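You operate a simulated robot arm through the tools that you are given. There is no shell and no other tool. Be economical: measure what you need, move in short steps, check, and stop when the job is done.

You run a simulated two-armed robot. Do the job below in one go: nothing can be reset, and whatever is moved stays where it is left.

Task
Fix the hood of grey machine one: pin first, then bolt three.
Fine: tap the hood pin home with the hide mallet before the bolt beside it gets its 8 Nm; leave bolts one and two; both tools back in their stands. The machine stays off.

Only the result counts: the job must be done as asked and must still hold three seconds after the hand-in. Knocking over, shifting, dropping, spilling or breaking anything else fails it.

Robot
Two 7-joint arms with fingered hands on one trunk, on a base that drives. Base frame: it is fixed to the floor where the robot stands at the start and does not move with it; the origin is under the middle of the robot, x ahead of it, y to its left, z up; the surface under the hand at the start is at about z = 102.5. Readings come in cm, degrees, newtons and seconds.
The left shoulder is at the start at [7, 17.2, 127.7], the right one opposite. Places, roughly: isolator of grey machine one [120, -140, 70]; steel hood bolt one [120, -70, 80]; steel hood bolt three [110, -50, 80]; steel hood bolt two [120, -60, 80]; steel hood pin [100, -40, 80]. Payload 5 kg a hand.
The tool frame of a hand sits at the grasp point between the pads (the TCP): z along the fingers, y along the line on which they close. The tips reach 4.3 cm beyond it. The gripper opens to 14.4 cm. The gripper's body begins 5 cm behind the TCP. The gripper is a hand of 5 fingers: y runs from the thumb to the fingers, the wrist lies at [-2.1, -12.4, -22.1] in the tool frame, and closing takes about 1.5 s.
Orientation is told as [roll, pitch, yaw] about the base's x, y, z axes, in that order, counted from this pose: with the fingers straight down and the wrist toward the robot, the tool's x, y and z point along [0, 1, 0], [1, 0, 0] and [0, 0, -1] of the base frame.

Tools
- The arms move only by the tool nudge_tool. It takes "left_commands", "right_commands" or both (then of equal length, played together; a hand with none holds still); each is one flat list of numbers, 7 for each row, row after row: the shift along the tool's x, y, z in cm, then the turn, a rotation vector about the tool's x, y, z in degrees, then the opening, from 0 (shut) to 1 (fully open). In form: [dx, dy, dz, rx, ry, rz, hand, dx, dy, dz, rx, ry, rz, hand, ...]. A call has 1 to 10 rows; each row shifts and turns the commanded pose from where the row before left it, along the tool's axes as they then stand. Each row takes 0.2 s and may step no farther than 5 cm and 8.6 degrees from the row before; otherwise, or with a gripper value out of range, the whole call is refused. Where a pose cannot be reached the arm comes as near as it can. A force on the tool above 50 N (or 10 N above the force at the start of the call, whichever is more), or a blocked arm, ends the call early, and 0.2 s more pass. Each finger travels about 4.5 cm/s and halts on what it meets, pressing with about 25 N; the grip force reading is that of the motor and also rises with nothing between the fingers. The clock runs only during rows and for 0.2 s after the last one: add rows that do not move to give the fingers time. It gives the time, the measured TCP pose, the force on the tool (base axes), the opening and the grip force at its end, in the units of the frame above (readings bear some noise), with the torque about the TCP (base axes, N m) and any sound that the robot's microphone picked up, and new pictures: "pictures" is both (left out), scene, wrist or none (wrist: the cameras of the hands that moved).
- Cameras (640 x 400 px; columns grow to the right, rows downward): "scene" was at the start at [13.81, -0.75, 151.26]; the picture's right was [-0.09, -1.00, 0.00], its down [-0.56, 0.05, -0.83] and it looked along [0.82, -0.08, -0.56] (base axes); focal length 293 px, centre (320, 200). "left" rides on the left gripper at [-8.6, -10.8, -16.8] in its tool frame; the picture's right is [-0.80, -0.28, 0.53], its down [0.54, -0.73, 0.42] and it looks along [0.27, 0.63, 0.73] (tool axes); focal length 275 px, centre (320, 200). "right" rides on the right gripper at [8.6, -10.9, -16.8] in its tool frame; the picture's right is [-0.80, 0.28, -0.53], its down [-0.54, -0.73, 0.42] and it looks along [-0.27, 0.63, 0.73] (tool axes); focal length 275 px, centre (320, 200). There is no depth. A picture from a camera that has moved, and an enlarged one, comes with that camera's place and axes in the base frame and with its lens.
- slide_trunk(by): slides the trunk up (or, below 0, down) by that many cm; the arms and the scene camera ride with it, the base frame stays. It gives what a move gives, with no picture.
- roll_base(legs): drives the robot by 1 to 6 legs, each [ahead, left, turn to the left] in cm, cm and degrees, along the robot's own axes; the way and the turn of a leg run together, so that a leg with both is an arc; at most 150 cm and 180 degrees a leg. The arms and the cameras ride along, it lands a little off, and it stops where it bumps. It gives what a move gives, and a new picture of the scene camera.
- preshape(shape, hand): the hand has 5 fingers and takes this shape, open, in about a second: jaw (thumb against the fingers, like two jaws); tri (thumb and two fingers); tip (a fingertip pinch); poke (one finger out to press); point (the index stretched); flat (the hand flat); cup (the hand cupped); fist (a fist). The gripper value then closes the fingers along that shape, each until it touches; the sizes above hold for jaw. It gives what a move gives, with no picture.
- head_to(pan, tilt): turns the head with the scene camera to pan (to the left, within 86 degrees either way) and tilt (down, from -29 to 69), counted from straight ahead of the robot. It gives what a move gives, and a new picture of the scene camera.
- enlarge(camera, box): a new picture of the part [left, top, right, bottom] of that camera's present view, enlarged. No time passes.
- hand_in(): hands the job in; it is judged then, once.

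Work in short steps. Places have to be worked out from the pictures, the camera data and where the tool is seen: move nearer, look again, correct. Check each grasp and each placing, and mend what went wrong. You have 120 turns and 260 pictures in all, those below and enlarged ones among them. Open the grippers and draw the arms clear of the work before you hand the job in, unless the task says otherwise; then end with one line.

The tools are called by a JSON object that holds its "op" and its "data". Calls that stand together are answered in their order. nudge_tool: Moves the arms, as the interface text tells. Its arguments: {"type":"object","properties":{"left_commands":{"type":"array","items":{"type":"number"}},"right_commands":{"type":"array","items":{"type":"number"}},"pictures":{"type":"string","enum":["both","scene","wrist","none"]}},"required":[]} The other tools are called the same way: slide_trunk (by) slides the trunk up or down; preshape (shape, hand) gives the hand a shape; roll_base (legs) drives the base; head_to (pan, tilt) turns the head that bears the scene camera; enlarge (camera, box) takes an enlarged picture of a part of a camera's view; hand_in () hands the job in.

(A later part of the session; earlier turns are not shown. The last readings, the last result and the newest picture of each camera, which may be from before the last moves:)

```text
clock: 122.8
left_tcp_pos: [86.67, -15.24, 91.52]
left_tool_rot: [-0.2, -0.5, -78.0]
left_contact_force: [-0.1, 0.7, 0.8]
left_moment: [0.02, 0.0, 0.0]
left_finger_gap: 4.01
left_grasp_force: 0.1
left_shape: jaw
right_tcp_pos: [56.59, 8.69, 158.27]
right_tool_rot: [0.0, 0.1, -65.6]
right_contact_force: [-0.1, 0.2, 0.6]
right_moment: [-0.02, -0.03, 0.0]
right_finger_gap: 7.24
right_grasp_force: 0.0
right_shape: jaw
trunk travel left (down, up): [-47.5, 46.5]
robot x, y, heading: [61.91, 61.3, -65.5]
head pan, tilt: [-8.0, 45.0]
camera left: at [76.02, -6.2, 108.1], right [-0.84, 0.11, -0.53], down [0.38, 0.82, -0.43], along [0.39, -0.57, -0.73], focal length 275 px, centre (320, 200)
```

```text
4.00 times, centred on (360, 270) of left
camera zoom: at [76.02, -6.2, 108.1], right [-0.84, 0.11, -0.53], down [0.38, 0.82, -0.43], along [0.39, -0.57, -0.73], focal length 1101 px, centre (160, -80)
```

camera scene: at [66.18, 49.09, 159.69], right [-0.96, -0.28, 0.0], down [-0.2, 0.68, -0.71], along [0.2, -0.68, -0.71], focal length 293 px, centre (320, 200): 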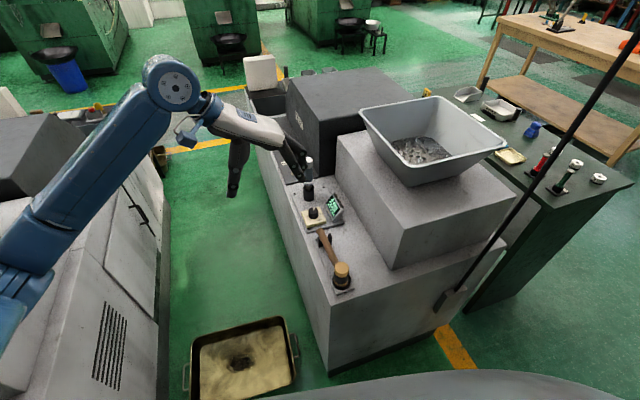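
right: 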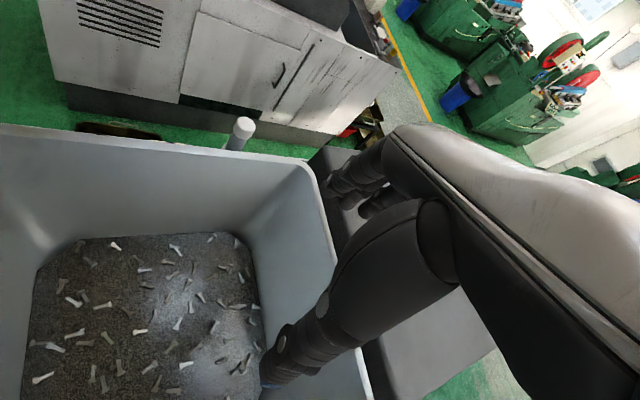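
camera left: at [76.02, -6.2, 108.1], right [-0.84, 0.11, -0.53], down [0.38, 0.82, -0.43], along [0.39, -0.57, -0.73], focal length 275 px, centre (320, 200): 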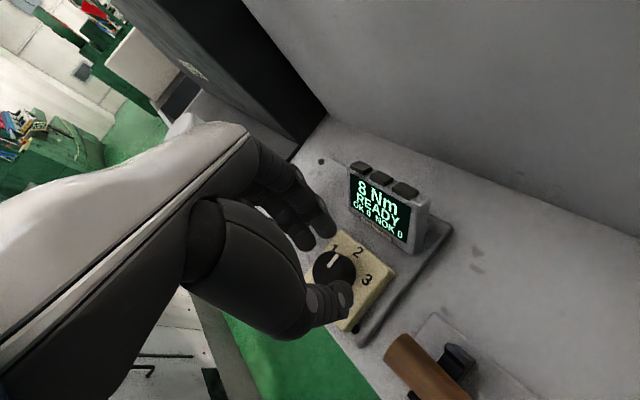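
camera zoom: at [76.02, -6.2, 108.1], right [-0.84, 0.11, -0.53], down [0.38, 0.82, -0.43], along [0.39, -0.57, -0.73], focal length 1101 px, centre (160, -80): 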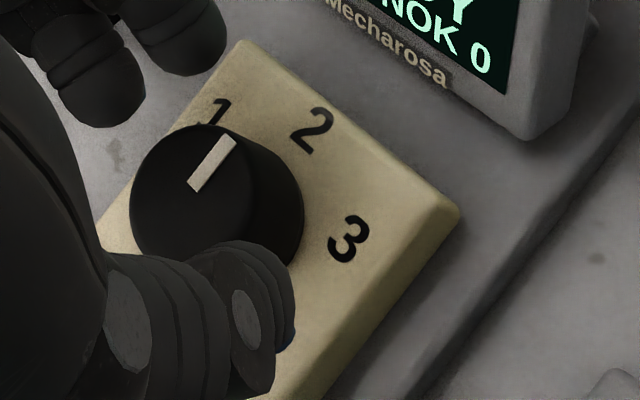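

The pointer is on 2, giving 8 Nm. I raise the hand straight up and back it away to inspect the driver.

{"op": "nudge_tool", "data": {"left_commands": [0, 0, -3, 0, 0, 0, 0.28, 0, 0, -4.5, 0, 0, 0, 0.28, 0, 0, -4.5, 0, 0, 0, 0.28, 0, 0, -4.5, 0, 0, 0, 0.28, 0, -3, -3, 0, 0, 0, 0.5, 2, -4, 0, 0, 0, 0, 0.5], "pictures": "both"}}

{"op": "enlarge", "data": {"camera": "left", "box": [380, 40, 580, 200]}}

{"op": "enlarge", "data": {"camera": "scene", "box": [270, 130, 360, 220]}}

```text
clock: 124.2
left_tcp_pos: [87.23, -7.75, 111.11]
left_tool_rot: [-0.2, -0.8, -78.1]
left_contact_force: [0.7, 0.8, 0.0]
left_moment: [-0.04, 0.02, -0.02]
left_finger_gap: 7.16
left_grasp_force: 0.0
left_shape: jaw
right_tcp_pos: [56.82, 8.98, 158.43]
right_tool_rot: [-0.1, 0.1, -65.6]
right_contact_force: [0.8, 1.4, 0.5]
right_moment: [-0.04, 0.03, 0.0]
right_finger_gap: 7.21
right_grasp_force: 0.1
right_shape: jaw
trunk travel left (down, up): [-47.5, 46.5]
robot x, y, heading: [61.91, 60.93, -65.9]
head pan, tilt: [-8.0, 45.0]
camera scene: at [66.42, 49.04, 159.68], right [-0.96, -0.28, 0.0], down [-0.2, 0.68, -0.71], along [0.2, -0.68, -0.71], focal length 293 px, centre (320, 200)
camera left: at [76.7, 1.32, 127.66], right [-0.84, 0.11, -0.53], down [0.38, 0.82, -0.43], along [0.39, -0.57, -0.73], focal length 275 px, centre (320, 200)
```

scene: 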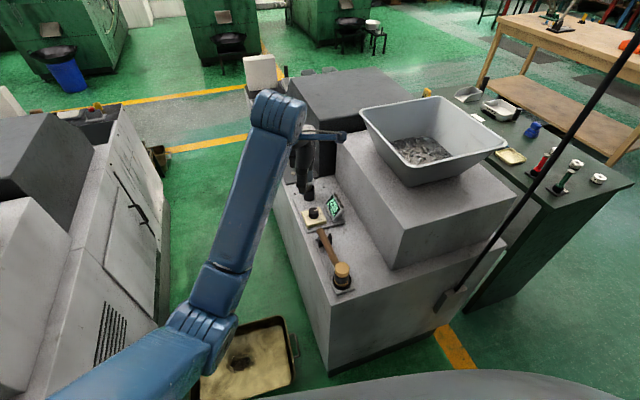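
left: 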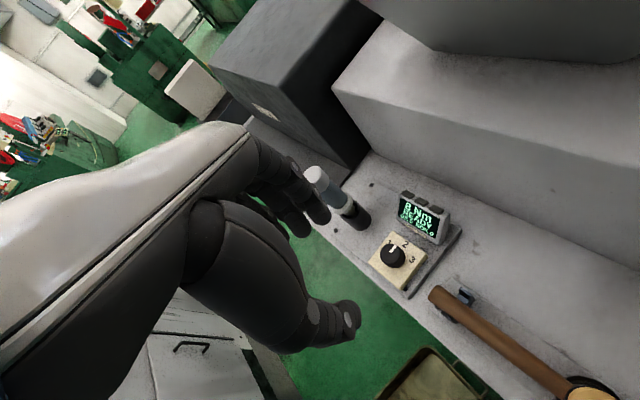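

```text
2.50 times, centred on (480, 120) of left
camera zoom: at [76.7, 1.32, 127.66], right [-0.84, 0.11, -0.53], down [0.38, 0.82, -0.43], along [0.39, -0.57, -0.73], focal length 688 px, centre (-80, 400)
```

zoom: 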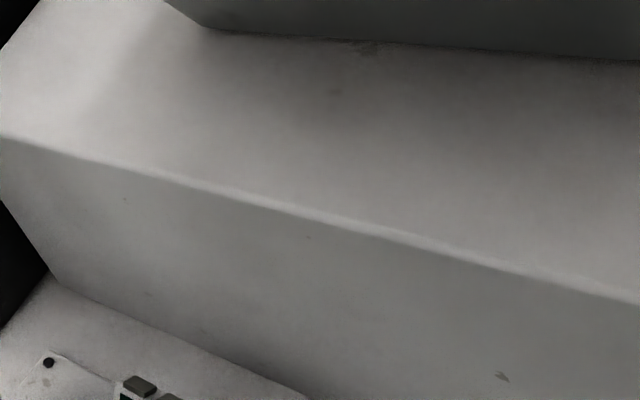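

```text
4.44 times, centred on (315, 175) of scene
camera zoom: at [66.42, 49.04, 159.68], right [-0.96, -0.28, 0.0], down [-0.2, 0.68, -0.71], along [0.2, -0.68, -0.71], focal length 1301 px, centre (342, 311)
```

zoom: 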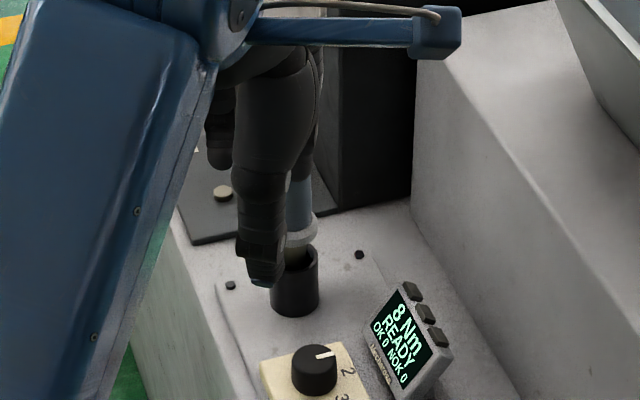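

Dial done. For the bolt I need a closer, more turned stance: robot at about m=7, n=85, heading -83. First I move the left hand up and outward so it ends over the row, not the hopper.

{"op": "nudge_tool", "data": {"left_commands": [4, 0, -2.5, 0, 0, 0, 0.7, 4, 0, -2.5, 0, 0, 0, 0.7, 4, 0, -2.5, 0, 0, 0, 0.7, 4, 0, -2.5, 0, 0, 0, 0.7, 4, 0, 0, 0, 0, 0, 0.7], "pictures": "none"}}

{"op": "roll_base", "data": {"legs": [[14, 3, -17]]}}

{"op": "head_to", "data": {"pan": 12, "tilt": 60}}

```text
clock: 125.4
left_tcp_pos: [106.94, -3.46, 120.86]
left_tool_rot: [-0.3, -0.7, -78.2]
left_contact_force: [0.6, -0.4, -0.5]
left_moment: [0.0, 0.05, -0.04]
left_finger_gap: 10.05
left_grasp_force: 0.0
left_shape: jaw
right_tcp_pos: [56.94, 8.81, 158.38]
right_tool_rot: [-0.1, 0.1, -65.6]
right_contact_force: [0.5, 0.3, -0.3]
right_moment: [-0.04, 0.06, -0.02]
right_finger_gap: 7.24
right_grasp_force: 0.1
right_shape: jaw
trunk travel left (down, up): [-47.5, 46.5]
robot x, y, heading: [62.11, 61.22, -65.4]
head pan, tilt: [-8.0, 45.0]
```

```text
clock: 126.7
left_tcp_pos: [92.52, -26.15, 121.11]
left_tool_rot: [-0.2, -0.8, -95.1]
left_contact_force: [0.2, 0.2, 0.4]
left_moment: [-0.03, -0.02, 0.03]
left_finger_gap: 10.04
left_grasp_force: 0.0
left_shape: jaw
right_tcp_pos: [48.25, 0.26, 158.33]
right_tool_rot: [0.0, 0.0, -82.6]
right_contact_force: [0.0, 0.8, 1.1]
right_moment: [-0.04, -0.03, -0.04]
right_finger_gap: 7.22
right_grasp_force: 0.0
right_shape: jaw
trunk travel left (down, up): [-47.5, 46.5]
robot x, y, heading: [68.75, 48.6, -82.5]
head pan, tilt: [-8.0, 45.0]
camera scene: at [69.19, 35.87, 159.68], right [-1.0, 0.01, 0.0], down [0.01, 0.71, -0.71], along [-0.01, -0.71, -0.71], focal length 293 px, centre (320, 200)
```

scene: 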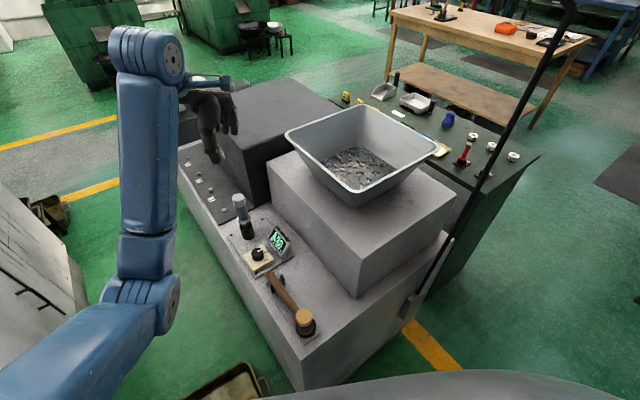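

```text
clock: 127.6
left_tcp_pos: [92.4, -26.26, 120.82]
left_tool_rot: [-0.2, -0.6, -95.2]
left_contact_force: [-0.7, -0.1, 0.1]
left_moment: [0.01, 0.0, 0.0]
left_finger_gap: 10.04
left_grasp_force: 0.1
left_shape: jaw
right_tcp_pos: [48.07, -0.02, 158.19]
right_tool_rot: [0.1, 0.1, -82.6]
right_contact_force: [0.2, -0.1, 0.1]
right_moment: [0.03, 0.01, 0.02]
right_finger_gap: 7.21
right_grasp_force: 0.2
right_shape: jaw
trunk travel left (down, up): [-47.5, 46.5]
robot x, y, heading: [68.24, 48.79, -82.5]
head pan, tilt: [12.0, 60.0]
camera scene: at [71.4, 37.36, 157.7], right [-0.94, -0.33, 0.0], down [-0.29, 0.82, -0.5], along [0.17, -0.47, -0.87], focal length 293 px, centre (320, 200)
```

scene: 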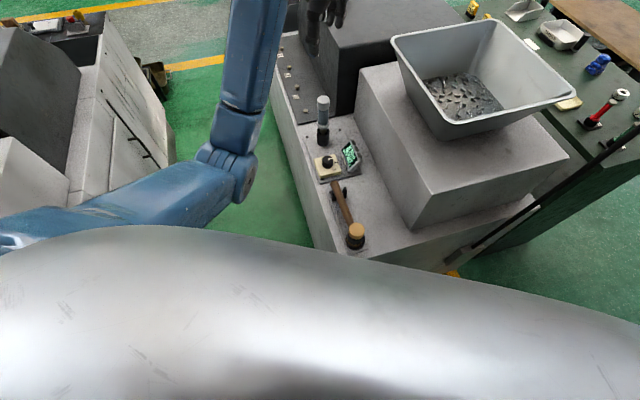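

I test the reach: move the empty hand over bolt three at height and check whether the pose is attained.

{"op": "nudge_tool", "data": {"left_commands": [3.12, 3, 0, 0, 0, 0, 0.7, 3.12, 3, 0, 0, 0, 0, 0.7, 3.12, 3, 0, 0, 0, 0, 0.7, 3.12, 3, 0, 0, 0, 0, 0.7, 3.12, 3, 0, 0, 0, 0, 0.7, 3.12, 3, 0, 0, 0, 0, 0.7], "pictures": "none"}}

{"op": "slide_trunk", "data": {"by": -15}}

{"op": "nudge_tool", "data": {"left_commands": [0, 0, 3, 0, 0, 0, 0.7, 0, 0, 3, 0, 0, 0, 0.7], "pictures": "wrist"}}

```text
clock: 129.0
left_tcp_pos: [109.43, -45.96, 120.97]
left_tool_rot: [-0.3, -0.6, -95.0]
left_contact_force: [0.1, -0.8, -0.1]
left_moment: [0.01, 0.0, 0.0]
left_finger_gap: 10.06
left_grasp_force: 0.1
left_shape: jaw
right_tcp_pos: [48.34, 0.03, 158.29]
right_tool_rot: [0.0, 0.1, -82.6]
right_contact_force: [0.3, 0.9, -0.5]
right_moment: [0.02, 0.03, -0.01]
right_finger_gap: 7.2
right_grasp_force: 0.0
right_shape: jaw
trunk travel left (down, up): [-47.5, 46.5]
robot x, y, heading: [68.64, 48.76, -82.6]
head pan, tilt: [12.0, 60.0]
```

```text
clock: 130.7
left_tcp_pos: [109.42, -45.76, 106.18]
left_tool_rot: [-0.1, -0.7, -95.1]
left_contact_force: [0.2, -0.3, 0.4]
left_moment: [-0.01, 0.0, -0.03]
left_finger_gap: 10.07
left_grasp_force: 0.1
left_shape: jaw
right_tcp_pos: [48.3, 0.16, 143.38]
right_tool_rot: [0.0, 0.1, -82.6]
right_contact_force: [0.2, 1.0, 0.0]
right_moment: [-0.02, 0.01, 0.01]
right_finger_gap: 7.26
right_grasp_force: 0.1
right_shape: jaw
trunk travel left (down, up): [-32.5, 61.5]
robot x, y, heading: [68.46, 48.62, -82.7]
head pan, tilt: [12.0, 60.0]
```

```text
clock: 131.3
left_tcp_pos: [109.39, -45.88, 100.03]
left_tool_rot: [-0.1, -0.6, -95.1]
left_contact_force: [-0.6, -0.3, 0.8]
left_moment: [0.0, -0.01, 0.0]
left_finger_gap: 10.06
left_grasp_force: 0.0
left_shape: jaw
right_tcp_pos: [48.33, 0.04, 143.29]
right_tool_rot: [0.1, 0.1, -82.6]
right_contact_force: [-0.1, 0.8, -0.4]
right_moment: [0.03, 0.01, 0.0]
right_finger_gap: 7.22
right_grasp_force: 0.2
right_shape: jaw
trunk travel left (down, up): [-32.5, 61.5]
robot x, y, heading: [68.8, 48.45, -82.6]
head pan, tilt: [12.0, 60.0]
camera left: at [101.97, -34.16, 116.58], right [-0.77, 0.35, -0.53], down [0.6, 0.67, -0.43], along [0.21, -0.66, -0.72], focal length 275 px, centre (320, 200)
```

left: 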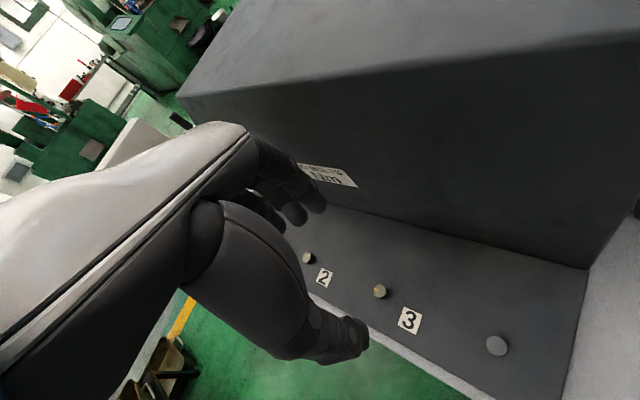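

Bolt three is within reach (≈109.7,-46.0). Now I go back over the driver at safe height and look down on it.

{"op": "nudge_tool", "data": {"left_commands": [0, 0, -4, 0, 0, 0, 0.7, 0, 0, -4, 0, 0, 0, 0.7, -2.77, -2.83, 0, 0, 0, 0, 0.7, -2.77, -2.83, 0, 0, 0, 0, 0.7, -2.77, -2.83, 0, 0, 0, 0, 0.7, -2.77, -2.83, 0, 0, 0, 0, 0.7, -2.77, -2.83, 0, 0, 0, 0, 0.7, -2.77, -2.83, 0, 0, 0, 0, 0.7, -2.77, -2.83, 0, 0, 0, 0, 0.7], "pictures": "wrist"}}

{"op": "enlarge", "data": {"camera": "scene", "box": [270, 60, 380, 200]}}

```text
clock: 133.3
left_tcp_pos: [91.69, -24.17, 108.05]
left_tool_rot: [-0.2, -0.7, -95.0]
left_contact_force: [-0.1, 0.9, 0.2]
left_moment: [-0.03, -0.03, 0.0]
left_finger_gap: 10.06
left_grasp_force: 0.1
left_shape: jaw
right_tcp_pos: [48.06, 0.21, 143.24]
right_tool_rot: [0.2, 0.1, -82.6]
right_contact_force: [-1.2, -0.6, 0.4]
right_moment: [-0.06, 0.01, -0.02]
right_finger_gap: 7.24
right_grasp_force: 0.0
right_shape: jaw
trunk travel left (down, up): [-32.5, 61.5]
robot x, y, heading: [68.74, 48.72, -82.5]
head pan, tilt: [12.0, 60.0]
camera left: at [84.21, -12.38, 124.49], right [-0.77, 0.35, -0.53], down [0.6, 0.67, -0.43], along [0.21, -0.66, -0.73], focal length 275 px, centre (320, 200)
```

left: 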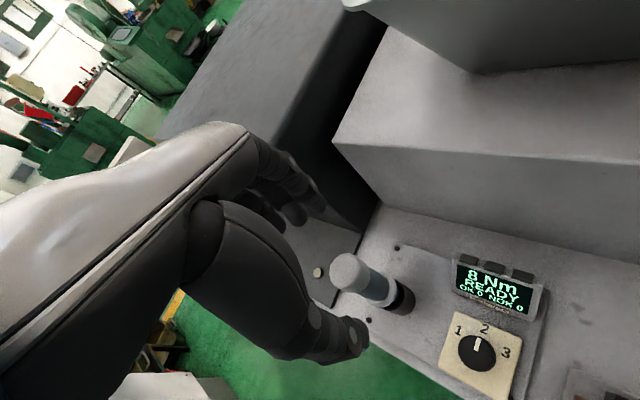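

```text
2.86 times, centred on (325, 130) of scene
camera zoom: at [71.36, 37.58, 142.72], right [-0.94, -0.33, 0.0], down [-0.29, 0.82, -0.5], along [0.17, -0.47, -0.87], focal length 836 px, centre (306, 400)
```

zoom: 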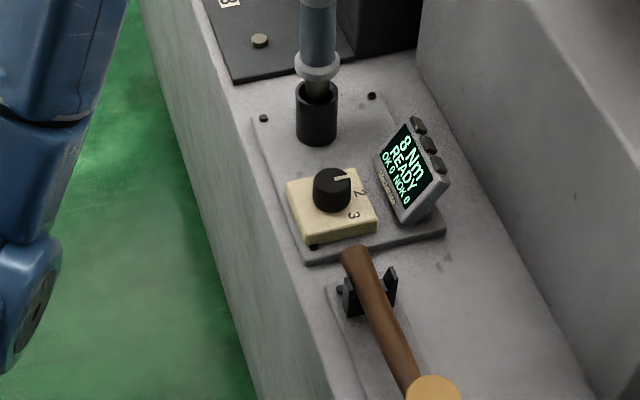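

The driver axis (91.9,-24.1) is right under the TCP. I descend to z≈96.5 with fingers around the grip.

{"op": "nudge_tool", "data": {"left_commands": [0.2, -0.05, 4, 0, 0, 0, 0.7, 0, 0, 4, 0, 0, 0, 0.7, 0, 0, 3.5, 0, 0, 0, 0.7], "pictures": "wrist"}}

{"op": "head_to", "data": {"pan": 12, "tilt": 48}}

{"op": "enlarge", "data": {"camera": "scene", "box": [270, 80, 380, 220]}}

```text
clock: 134.1
left_tcp_pos: [91.96, -24.46, 96.39]
left_tool_rot: [-0.3, -0.7, -95.1]
left_contact_force: [-0.1, 0.5, 0.7]
left_moment: [-0.02, 0.01, -0.01]
left_finger_gap: 10.07
left_grasp_force: 0.1
left_shape: jaw
right_tcp_pos: [48.31, -0.03, 143.34]
right_tool_rot: [-0.1, 0.1, -82.7]
right_contact_force: [0.3, -0.7, -0.3]
right_moment: [0.03, 0.01, 0.01]
right_finger_gap: 7.21
right_grasp_force: 0.0
right_shape: jaw
trunk travel left (down, up): [-32.5, 61.5]
robot x, y, heading: [68.57, 48.93, -82.5]
head pan, tilt: [12.0, 60.0]
camera left: at [84.52, -12.66, 112.93], right [-0.77, 0.35, -0.53], down [0.6, 0.67, -0.43], along [0.21, -0.66, -0.73], focal length 275 px, centre (320, 200)
```

left: 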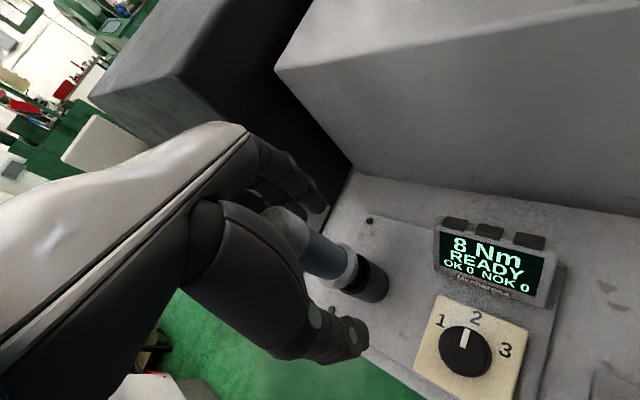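

```text
clock: 134.9
left_tcp_pos: [92.0, -24.32, 96.49]
left_tool_rot: [-0.1, -0.7, -95.1]
left_contact_force: [0.6, 0.3, 0.0]
left_moment: [0.02, 0.0, 0.0]
left_finger_gap: 10.04
left_grasp_force: 0.0
left_shape: jaw
right_tcp_pos: [48.11, 0.0, 143.35]
right_tool_rot: [-0.1, 0.1, -82.6]
right_contact_force: [-0.5, -0.4, 0.3]
right_moment: [-0.01, 0.02, 0.01]
right_finger_gap: 7.23
right_grasp_force: 0.0
right_shape: jaw
trunk travel left (down, up): [-32.5, 61.5]
robot x, y, heading: [68.43, 48.64, -82.6]
head pan, tilt: [12.0, 48.0]
camera scene: at [71.82, 36.36, 144.23], right [-0.94, -0.33, 0.0], down [-0.25, 0.7, -0.67], along [0.22, -0.63, -0.74], focal length 293 px, centre (320, 200)
```

scene: 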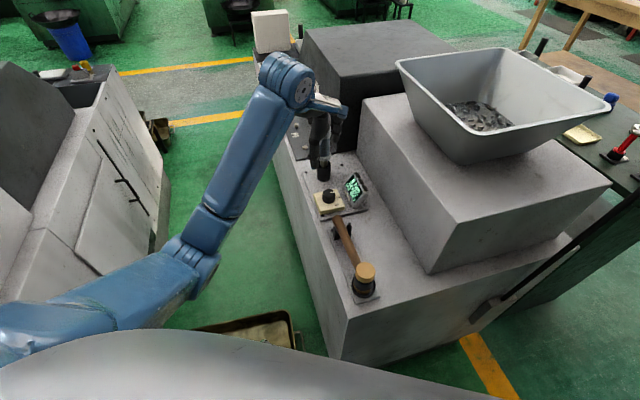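

```text
2.86 times, centred on (325, 150) of scene
camera zoom: at [71.82, 36.36, 144.23], right [-0.94, -0.33, 0.0], down [-0.25, 0.7, -0.67], along [0.22, -0.63, -0.74], focal length 836 px, centre (306, 343)
```

zoom: 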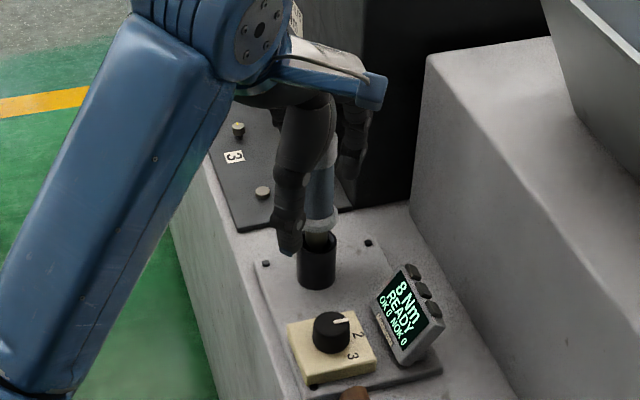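

Driver is between thumb and fingers. Closing the grip.

{"op": "nudge_tool", "data": {"left_commands": [0, 0, 0, 0, 0, 0, 0.5, 0, 0, 0, 0, 0, 0, 0.3, 0, 0, 0, 0, 0, 0, 0.1, 0, 0, 0, 0, 0, 0, 0, 0, 0, 0, 0, 0, 0, 0, 0, 0, 0, 0, 0, 0, 0, 0, 0, 0, 0, 0, 0, 0], "pictures": "wrist"}}

{"op": "enlarge", "data": {"camera": "scene", "box": [270, 80, 380, 220]}}

```text
clock: 136.5
left_tcp_pos: [91.95, -24.35, 96.43]
left_tool_rot: [-0.2, -0.5, -95.1]
left_contact_force: [0.7, 0.4, 0.6]
left_moment: [-0.04, -0.02, -0.02]
left_finger_gap: 2.39
left_grasp_force: 25.7
left_shape: jaw
right_tcp_pos: [48.09, -0.01, 143.28]
right_tool_rot: [0.0, 0.1, -82.6]
right_contact_force: [-0.3, 0.2, 0.2]
right_moment: [-0.02, 0.01, -0.02]
right_finger_gap: 7.25
right_grasp_force: 0.1
right_shape: jaw
trunk travel left (down, up): [-32.5, 61.5]
robot x, y, heading: [68.44, 49.33, -82.5]
head pan, tilt: [12.0, 48.0]
camera left: at [84.49, -12.64, 112.96], right [-0.77, 0.35, -0.53], down [0.6, 0.67, -0.43], along [0.21, -0.66, -0.73], focal length 275 px, centre (320, 200)
```

left: 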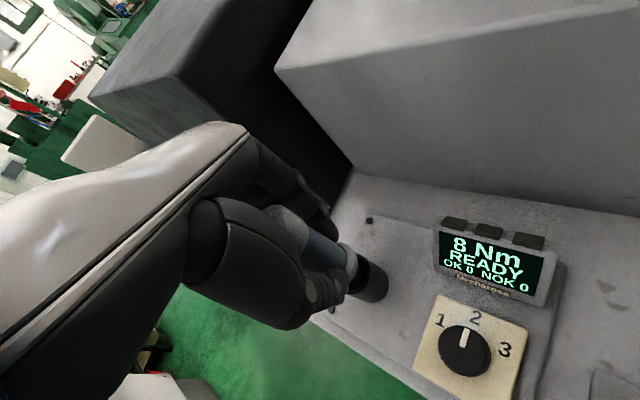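

```text
2.86 times, centred on (325, 150) of scene
camera zoom: at [71.84, 36.33, 144.23], right [-0.94, -0.33, 0.0], down [-0.25, 0.7, -0.67], along [0.22, -0.63, -0.74], focal length 836 px, centre (306, 343)
```

zoom: 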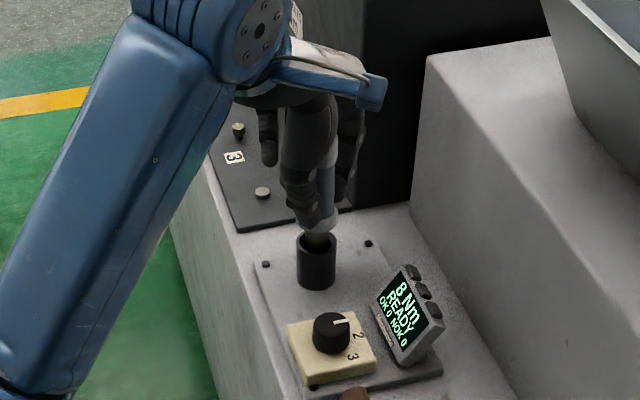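

Gripped with 25 N. I lift vertically 3 cm and check that the driver comes straight out.

{"op": "nudge_tool", "data": {"left_commands": [0, 0, -1.5, 0, 0, 0, 0, 0, 0, -1.5, 0, 0, 0, 0, 0, 0, -2, 0, 0, 0, 0], "pictures": "wrist"}}

{"op": "enlarge", "data": {"camera": "scene", "box": [270, 80, 380, 220]}}

```text
clock: 137.3
left_tcp_pos: [92.13, -24.33, 101.47]
left_tool_rot: [-0.3, -0.6, -95.1]
left_contact_force: [-1.0, 0.6, -4.4]
left_moment: [0.0, -0.01, -0.04]
left_finger_gap: 2.35
left_grasp_force: 24.1
left_shape: jaw
right_tcp_pos: [48.19, 0.09, 143.28]
right_tool_rot: [0.0, 0.1, -82.6]
right_contact_force: [-0.8, 0.6, 0.8]
right_moment: [-0.03, -0.01, 0.05]
right_finger_gap: 7.23
right_grasp_force: 0.1
right_shape: jaw
trunk travel left (down, up): [-32.5, 61.5]
robot x, y, heading: [69.07, 48.44, -82.8]
head pan, tilt: [12.0, 48.0]
camera left: at [84.61, -12.63, 117.99], right [-0.77, 0.35, -0.53], down [0.6, 0.67, -0.43], along [0.21, -0.66, -0.73], focal length 275 px, centre (320, 200)
```

left: 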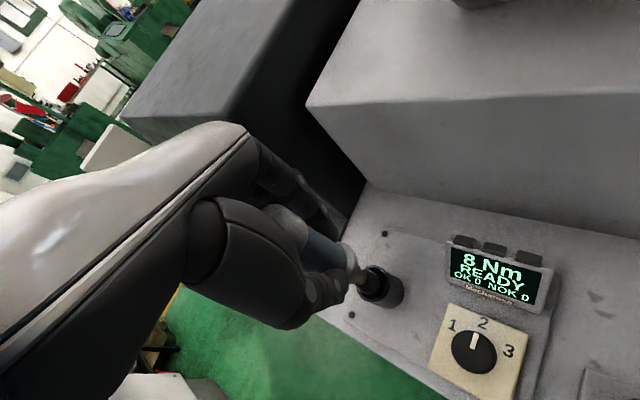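

```text
2.86 times, centred on (325, 150) of scene
camera zoom: at [71.82, 36.31, 144.23], right [-0.94, -0.33, 0.0], down [-0.25, 0.7, -0.67], along [0.22, -0.63, -0.74], focal length 836 px, centre (306, 343)
```

zoom: 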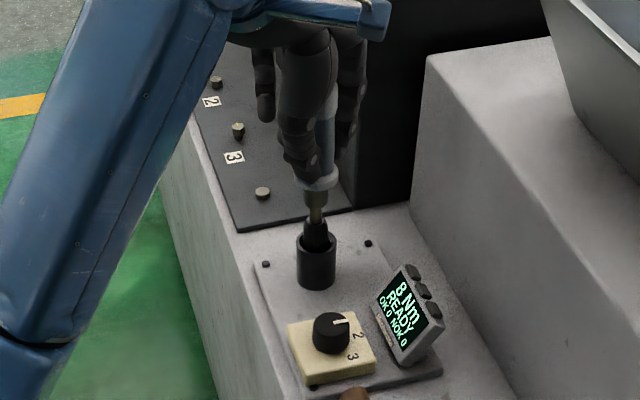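

It rises straight; the black socket is emerging. I lift further until it is fully out.

{"op": "nudge_tool", "data": {"left_commands": [0, 0, -3, 0, 0, 0, 0, 0, 0, -3, 0, 0, 0, 0, 0, 0, -3, 0, 0, 0, 0, 0, 0, 0, 0, 0, 0, 0], "pictures": "wrist"}}

{"op": "enlarge", "data": {"camera": "scene", "box": [270, 80, 380, 220]}}

```text
clock: 138.3
left_tcp_pos: [92.15, -24.31, 110.46]
left_tool_rot: [-0.1, -0.6, -95.2]
left_contact_force: [-0.3, -0.7, -4.1]
left_moment: [-0.01, 0.0, -0.01]
left_finger_gap: 2.37
left_grasp_force: 25.1
left_shape: jaw
right_tcp_pos: [48.23, 0.01, 143.27]
right_tool_rot: [0.0, 0.0, -82.6]
right_contact_force: [0.2, 0.1, -0.1]
right_moment: [-0.01, 0.02, 0.0]
right_finger_gap: 7.23
right_grasp_force: 0.1
right_shape: jaw
trunk travel left (down, up): [-32.5, 61.5]
robot x, y, heading: [68.91, 48.8, -82.8]
head pan, tilt: [12.0, 48.0]
camera left: at [84.62, -12.63, 127.0], right [-0.77, 0.35, -0.53], down [0.6, 0.67, -0.43], along [0.21, -0.66, -0.73], focal length 275 px, centre (320, 200)
```

left: 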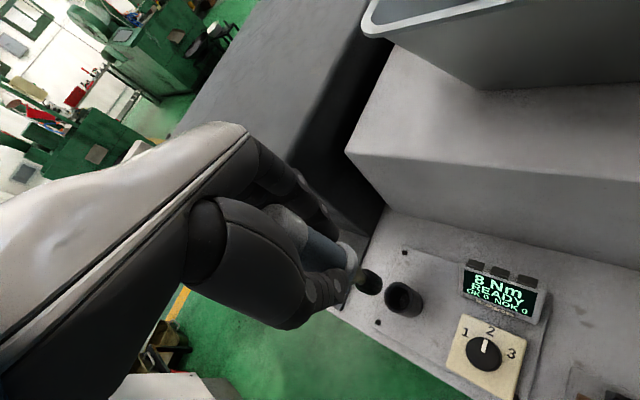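

```text
2.86 times, centred on (325, 150) of scene
camera zoom: at [71.87, 36.28, 144.22], right [-0.94, -0.33, 0.0], down [-0.25, 0.7, -0.67], along [0.22, -0.63, -0.74], focal length 836 px, centre (306, 343)
```

zoom: 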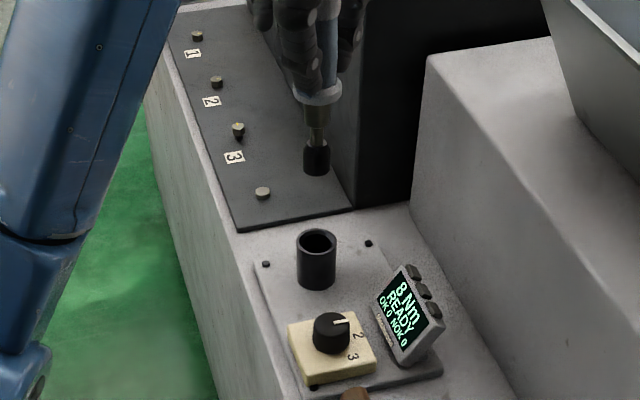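

The driver is out; its socket end is 13.3 cm below the TCP. I carry it over bolt three.

{"op": "nudge_tool", "data": {"left_commands": [2.76, 2.84, 0, 0, 0, 0, 0, 2.76, 2.84, 0, 0, 0, 0, 0, 2.76, 2.84, 0, 0, 0, 0, 0, 2.76, 2.84, 0, 0, 0, 0, 0, 2.76, 2.84, 0, 0, 0, 0, 0, 2.76, 2.84, 0, 0, 0, 0, 0, 2.76, 2.84, 0, 0, 0, 0, 0, 0, 0, 3, 0, 0, 0, 0, 0, 0, 3.5, 0, 0, 0, 0], "pictures": "wrist"}}

{"op": "enlarge", "data": {"camera": "scene", "box": [260, 60, 360, 180]}}

{"op": "enlarge", "data": {"camera": "left", "box": [290, 200, 450, 320]}}

```text
clock: 140.3
left_tcp_pos: [109.69, -46.01, 104.03]
left_tool_rot: [-0.2, -0.7, -95.1]
left_contact_force: [0.1, -0.6, -2.5]
left_moment: [0.05, -0.01, 0.0]
left_finger_gap: 2.34
left_grasp_force: 25.4
left_shape: jaw
right_tcp_pos: [48.32, -0.12, 143.22]
right_tool_rot: [0.0, 0.2, -82.6]
right_contact_force: [0.6, 1.2, -0.2]
right_moment: [0.01, 0.03, 0.0]
right_finger_gap: 7.22
right_grasp_force: 0.1
right_shape: jaw
trunk travel left (down, up): [-32.5, 61.5]
robot x, y, heading: [68.72, 49.01, -82.6]
head pan, tilt: [12.0, 48.0]
camera left: at [102.17, -34.26, 120.57], right [-0.77, 0.35, -0.53], down [0.6, 0.67, -0.43], along [0.21, -0.66, -0.73], focal length 275 px, centre (320, 200)
```

left: 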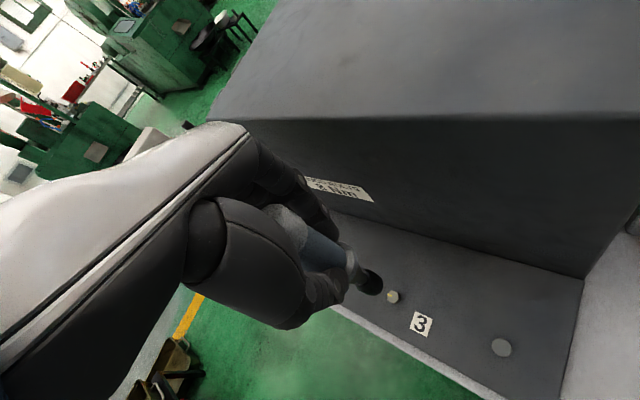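

```text
3.33 times, centred on (310, 120) of scene
camera zoom: at [71.94, 36.18, 144.22], right [-0.94, -0.33, 0.0], down [-0.25, 0.7, -0.67], along [0.22, -0.63, -0.74], focal length 976 px, centre (353, 467)
```

zoom: 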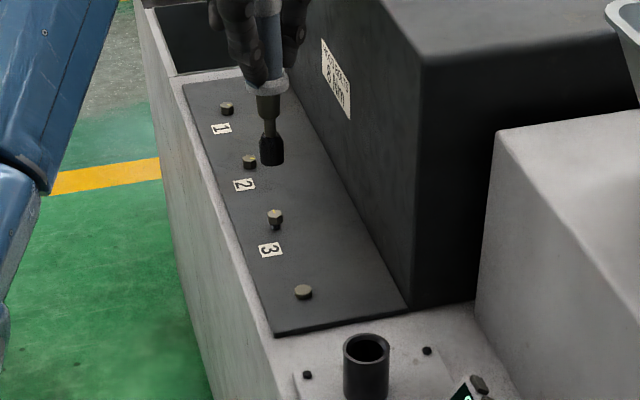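

```text
3.33 times, centred on (370, 260) of left
camera zoom: at [102.17, -34.26, 120.57], right [-0.77, 0.35, -0.53], down [0.6, 0.67, -0.43], along [0.21, -0.66, -0.73], focal length 918 px, centre (153, 0)
```

zoom: 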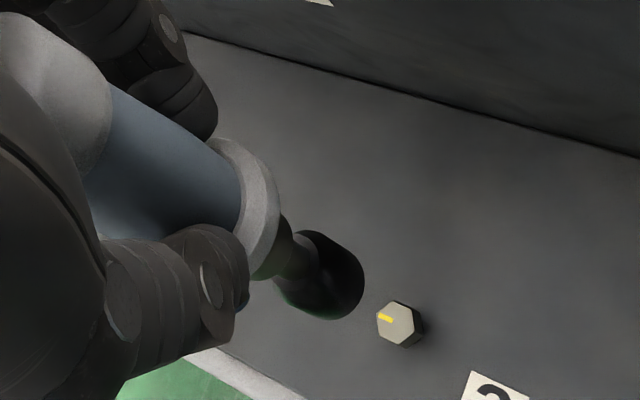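

The hood label says 8 Nm, and bolt three has a yellow mark. The socket is ~5.5 cm above it and ~0.4 cm off; I correct and lower 4 cm.

{"op": "nudge_tool", "data": {"left_commands": [-0.13, -0.39, 2, 0, 0, 0, 0, 0, 0, 2, 0, 0, 0, 0, 0, 0, 0, 0, 0, 0, 0], "pictures": "none"}}

{"op": "enlarge", "data": {"camera": "scene", "box": [270, 90, 320, 150]}}

{"op": "enlarge", "data": {"camera": "left", "box": [330, 240, 430, 320]}}

```text
clock: 141.1
left_tcp_pos: [109.58, -45.55, 100.09]
left_tool_rot: [-0.2, -0.7, -95.2]
left_contact_force: [0.0, 0.2, -4.1]
left_moment: [0.03, 0.01, 0.0]
left_finger_gap: 2.34
left_grasp_force: 25.2
left_shape: jaw
right_tcp_pos: [48.24, 0.07, 143.49]
right_tool_rot: [0.0, 0.1, -82.6]
right_contact_force: [1.1, -0.1, -0.3]
right_moment: [0.0, 0.01, 0.03]
right_finger_gap: 7.25
right_grasp_force: 0.0
right_shape: jaw
trunk travel left (down, up): [-32.5, 61.5]
robot x, y, heading: [68.61, 48.44, -82.6]
head pan, tilt: [12.0, 48.0]
```

```text
6.67 times, centred on (295, 120) of scene
camera zoom: at [71.83, 36.34, 144.24], right [-0.94, -0.33, 0.0], down [-0.25, 0.7, -0.67], along [0.22, -0.63, -0.74], focal length 1952 px, centre (487, 733)
```

zoom: 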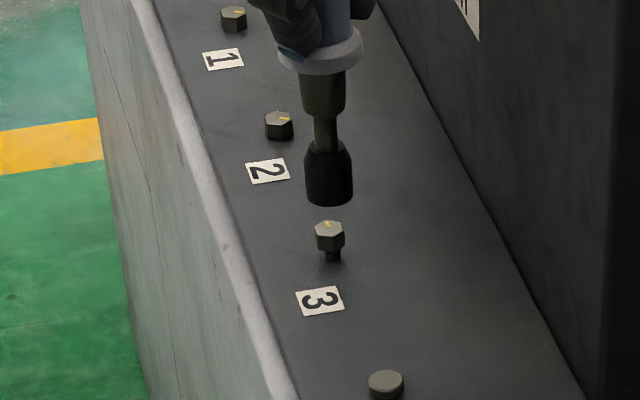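

```text
5.00 times, centred on (380, 280) of left
camera zoom: at [101.89, -33.77, 116.67], right [-0.77, 0.35, -0.53], down [0.6, 0.67, -0.43], along [0.21, -0.66, -0.73], focal length 1376 px, centre (20, -200)
```

zoom: 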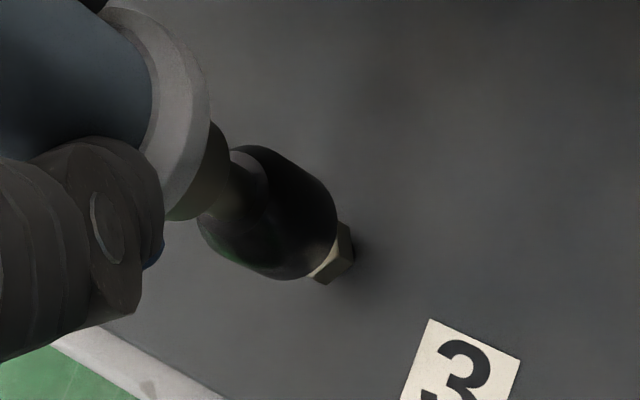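

Socket is about 2.2 cm above the bolt and aligned within ~0.15 cm. I trim and lower until contact.

{"op": "nudge_tool", "data": {"left_commands": [0.07, -0.13, 1, 0, 0, 0, 0, 0, 0, 0.8, 0, 0, 0, 0, 0, 0, 0.5, 0, 0, 0, 0, 0, 0, 0, 0, 0, 0, 0], "pictures": "none"}}

{"op": "enlarge", "data": {"camera": "scene", "box": [270, 90, 320, 150]}}

{"op": "enlarge", "data": {"camera": "left", "box": [330, 240, 430, 320]}}

```text
clock: 142.1
left_tcp_pos: [109.39, -45.41, 97.75]
left_tool_rot: [-0.2, -0.7, -95.1]
left_contact_force: [0.3, -0.3, -3.6]
left_moment: [-0.03, 0.01, -0.01]
left_finger_gap: 2.31
left_grasp_force: 25.2
left_shape: jaw
right_tcp_pos: [48.31, 0.0, 143.22]
right_tool_rot: [-0.1, 0.1, -82.6]
right_contact_force: [-1.1, 0.7, -0.5]
right_moment: [-0.02, -0.02, -0.01]
right_finger_gap: 7.26
right_grasp_force: 0.1
right_shape: jaw
trunk travel left (down, up): [-32.5, 61.5]
robot x, y, heading: [68.83, 48.79, -82.3]
head pan, tilt: [12.0, 48.0]
```

```text
6.67 times, centred on (295, 120) of scene
camera zoom: at [71.86, 36.28, 144.23], right [-0.94, -0.33, 0.0], down [-0.25, 0.7, -0.67], along [0.22, -0.63, -0.74], focal length 1952 px, centre (487, 733)
```

zoom: 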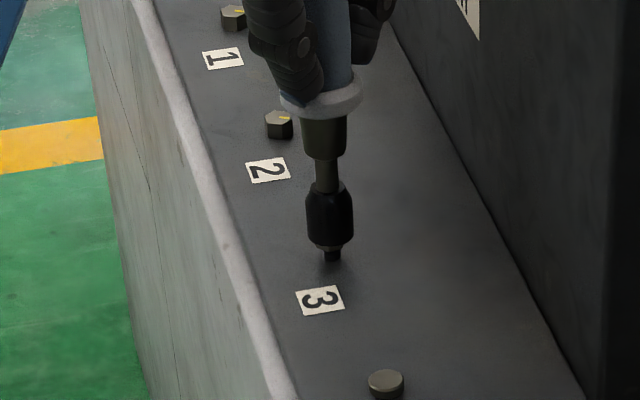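

```text
5.00 times, centred on (380, 280) of left
camera zoom: at [101.96, -33.71, 114.26], right [-0.77, 0.35, -0.53], down [0.6, 0.67, -0.43], along [0.21, -0.66, -0.73], focal length 1376 px, centre (20, -200)
```

zoom: 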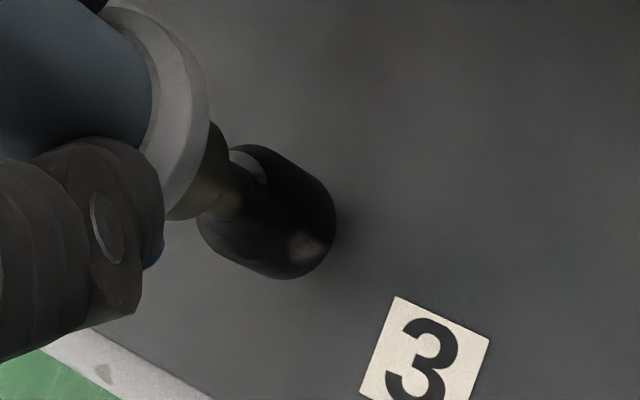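

The socket already covers the bolt head, well centred. I press down gently in steps and listen.

{"op": "nudge_tool", "data": {"left_commands": [0, 0, 0.5, 0, 0, 0, 0, 0, 0, 0.4, 0, 0, 0, 0, 0, 0, 0, 0, 0, 0, 0], "pictures": "none"}}

{"op": "enlarge", "data": {"camera": "scene", "box": [270, 90, 370, 210]}}

```text
clock: 142.9
left_tcp_pos: [109.45, -45.42, 96.65]
left_tool_rot: [-0.4, -0.5, -95.2]
left_contact_force: [0.6, -1.1, -4.5]
left_moment: [-0.13, 0.01, -0.01]
left_finger_gap: 2.36
left_grasp_force: 25.1
left_shape: jaw
right_tcp_pos: [48.19, -0.05, 143.21]
right_tool_rot: [0.0, 0.2, -82.6]
right_contact_force: [0.4, -0.1, -0.5]
right_moment: [0.01, -0.03, -0.01]
right_finger_gap: 7.24
right_grasp_force: 0.1
right_shape: jaw
trunk travel left (down, up): [-32.5, 61.5]
robot x, y, heading: [68.91, 48.91, -82.6]
head pan, tilt: [12.0, 48.0]
```

```text
3.33 times, centred on (320, 150) of scene
camera zoom: at [71.88, 36.21, 144.21], right [-0.94, -0.33, 0.0], down [-0.25, 0.7, -0.67], along [0.22, -0.63, -0.74], focal length 976 px, centre (320, 367)
```

zoom: 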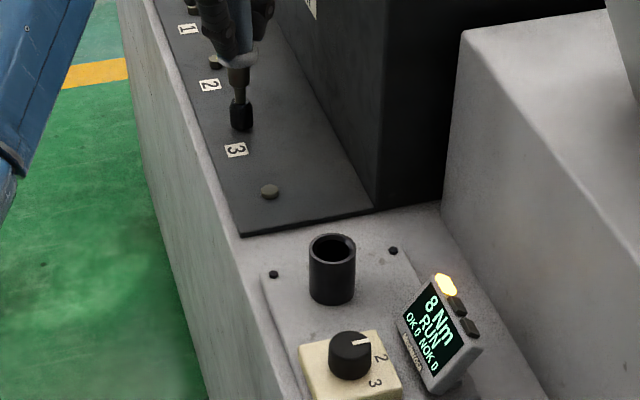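

The controller shows RUN — the driver is tightening. I hold and follow down slightly, then read the display.

{"op": "nudge_tool", "data": {"left_commands": [0, 0, 0.1, 0, 0, 0, 0, 0, 0, 0.1, 0, 0, 0, 0, 0, 0, 0.1, 0, 0, 0, 0], "pictures": "none"}}

{"op": "enlarge", "data": {"camera": "scene", "box": [270, 90, 370, 210]}}

```text
clock: 143.7
left_tcp_pos: [109.42, -45.48, 96.54]
left_tool_rot: [-0.2, -0.7, -95.1]
left_contact_force: [-0.1, -0.6, -3.3]
left_moment: [-0.13, 0.0, -0.02]
left_finger_gap: 2.36
left_grasp_force: 25.2
left_shape: jaw
right_tcp_pos: [48.21, 0.05, 143.23]
right_tool_rot: [0.0, 0.1, -82.6]
right_contact_force: [0.0, -0.4, 0.8]
right_moment: [0.01, 0.01, -0.01]
right_finger_gap: 7.22
right_grasp_force: 0.1
right_shape: jaw
trunk travel left (down, up): [-32.5, 61.5]
robot x, y, heading: [68.13, 48.73, -82.5]
head pan, tilt: [12.0, 48.0]
```

```text
3.33 times, centred on (320, 150) of scene
camera zoom: at [71.86, 36.3, 144.23], right [-0.94, -0.33, 0.0], down [-0.25, 0.7, -0.67], along [0.22, -0.63, -0.74], focal length 976 px, centre (320, 367)
```

zoom: 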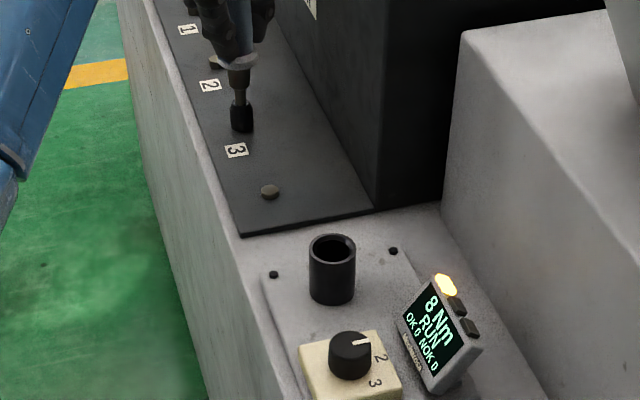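

Still RUN, with no excess force. I keep following slowly downward.

{"op": "nudge_tool", "data": {"left_commands": [0, 0, 0.1, 0, 0, 0, 0, 0, 0, 0.1, 0, 0, 0, 0, 0, 0, 0.1, 0, 0, 0, 0, 0, 0, 0, 0, 0, 0, 0, 0, 0, 0, 0, 0, 0, 0], "pictures": "none"}}

{"op": "enlarge", "data": {"camera": "scene", "box": [270, 90, 370, 210]}}

```text
clock: 144.9
left_tcp_pos: [109.55, -45.35, 96.37]
left_tool_rot: [-0.2, -0.7, -95.2]
left_contact_force: [0.5, -1.1, 0.2]
left_moment: [-0.17, -0.01, -0.02]
left_finger_gap: 2.32
left_grasp_force: 24.8
left_shape: jaw
right_tcp_pos: [48.12, 0.03, 143.34]
right_tool_rot: [0.0, 0.1, -82.6]
right_contact_force: [-0.9, 0.4, 0.4]
right_moment: [0.0, 0.01, 0.0]
right_finger_gap: 7.24
right_grasp_force: 0.1
right_shape: jaw
trunk travel left (down, up): [-32.5, 61.5]
robot x, y, heading: [68.53, 48.53, -82.6]
head pan, tilt: [12.0, 48.0]
```

```text
3.33 times, centred on (320, 150) of scene
camera zoom: at [71.84, 36.33, 144.23], right [-0.94, -0.33, 0.0], down [-0.25, 0.7, -0.67], along [0.22, -0.63, -0.74], focal length 976 px, centre (320, 367)
```

zoom: 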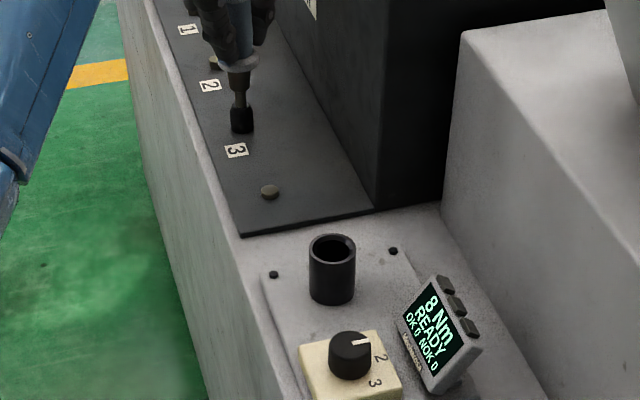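

It went back to READY with OK 0 — probably the bolt ran down and contact was lost. I press further down.

{"op": "nudge_tool", "data": {"left_commands": [0, 0, 0.3, 0, 0, 0, 0, 0, 0, 0.3, 0, 0, 0, 0, 0, 0, 0, 0, 0, 0, 0], "pictures": "none"}}

{"op": "enlarge", "data": {"camera": "scene", "box": [270, 90, 370, 210]}}

```text
clock: 145.7
left_tcp_pos: [109.4, -45.33, 96.09]
left_tool_rot: [-0.2, -0.9, -95.1]
left_contact_force: [0.6, -2.1, 13.3]
left_moment: [-0.27, -0.05, 0.0]
left_finger_gap: 2.4
left_grasp_force: 25.3
left_shape: jaw
right_tcp_pos: [48.04, 0.31, 143.34]
right_tool_rot: [0.0, -0.1, -82.6]
right_contact_force: [1.0, 0.6, 0.1]
right_moment: [0.0, 0.02, -0.01]
right_finger_gap: 7.24
right_grasp_force: 0.0
right_shape: jaw
trunk travel left (down, up): [-32.5, 61.5]
robot x, y, heading: [68.79, 48.59, -82.6]
head pan, tilt: [12.0, 48.0]
```

```text
3.33 times, centred on (320, 150) of scene
camera zoom: at [71.78, 36.47, 144.26], right [-0.94, -0.33, 0.0], down [-0.25, 0.7, -0.67], along [0.22, -0.63, -0.74], focal length 976 px, centre (320, 367)
```

zoom: 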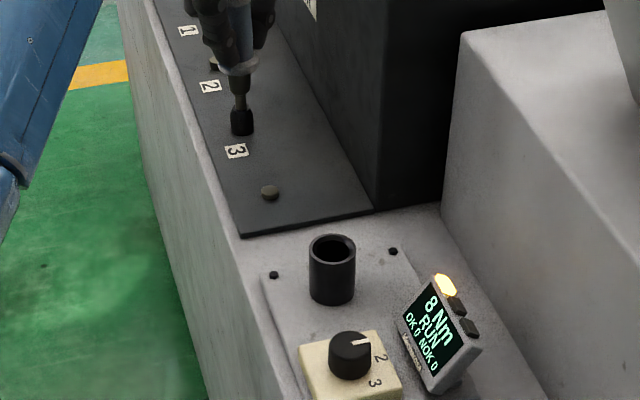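

RUN again with ~17 N of push. I hold and keep a little feed for more time.

{"op": "nudge_tool", "data": {"left_commands": [0, 0, 0.1, 0, 0, 0, 0, 0, 0, 0.05, 0, 0, 0, 0, 0, 0, 0.05, 0, 0, 0, 0, 0, 0, 0.05, 0, 0, 0, 0, 0, 0, 0.05, 0, 0, 0, 0], "pictures": "none"}}

{"op": "enlarge", "data": {"camera": "scene", "box": [270, 90, 370, 210]}}

```text
clock: 146.9
left_tcp_pos: [109.31, -45.32, 95.87]
left_tool_rot: [-0.2, -1.0, -95.1]
left_contact_force: [-0.1, -2.6, 30.8]
left_moment: [-0.5, -0.1, 0.02]
left_finger_gap: 2.54
left_grasp_force: 25.5
left_shape: jaw
right_tcp_pos: [48.02, 0.44, 143.53]
right_tool_rot: [0.0, -0.1, -82.5]
right_contact_force: [-1.1, 0.5, 1.0]
right_moment: [0.0, -0.02, -0.03]
right_finger_gap: 7.22
right_grasp_force: 0.1
right_shape: jaw
trunk travel left (down, up): [-32.5, 61.5]
robot x, y, heading: [68.68, 48.72, -82.7]
head pan, tilt: [12.0, 48.0]
```

```text
3.33 times, centred on (320, 150) of scene
camera zoom: at [71.68, 36.7, 144.29], right [-0.94, -0.33, 0.0], down [-0.25, 0.7, -0.67], along [0.22, -0.63, -0.74], focal length 976 px, centre (320, 367)
```

zoom: 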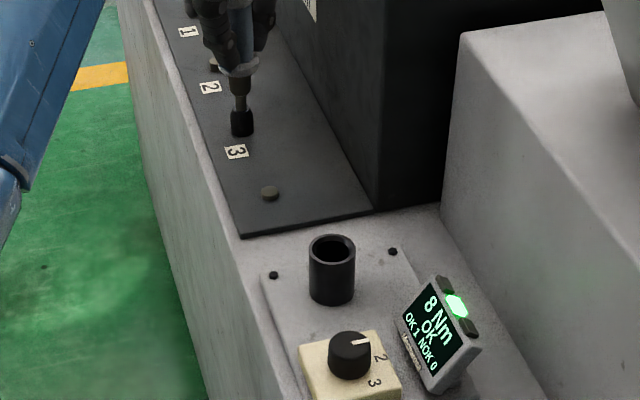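

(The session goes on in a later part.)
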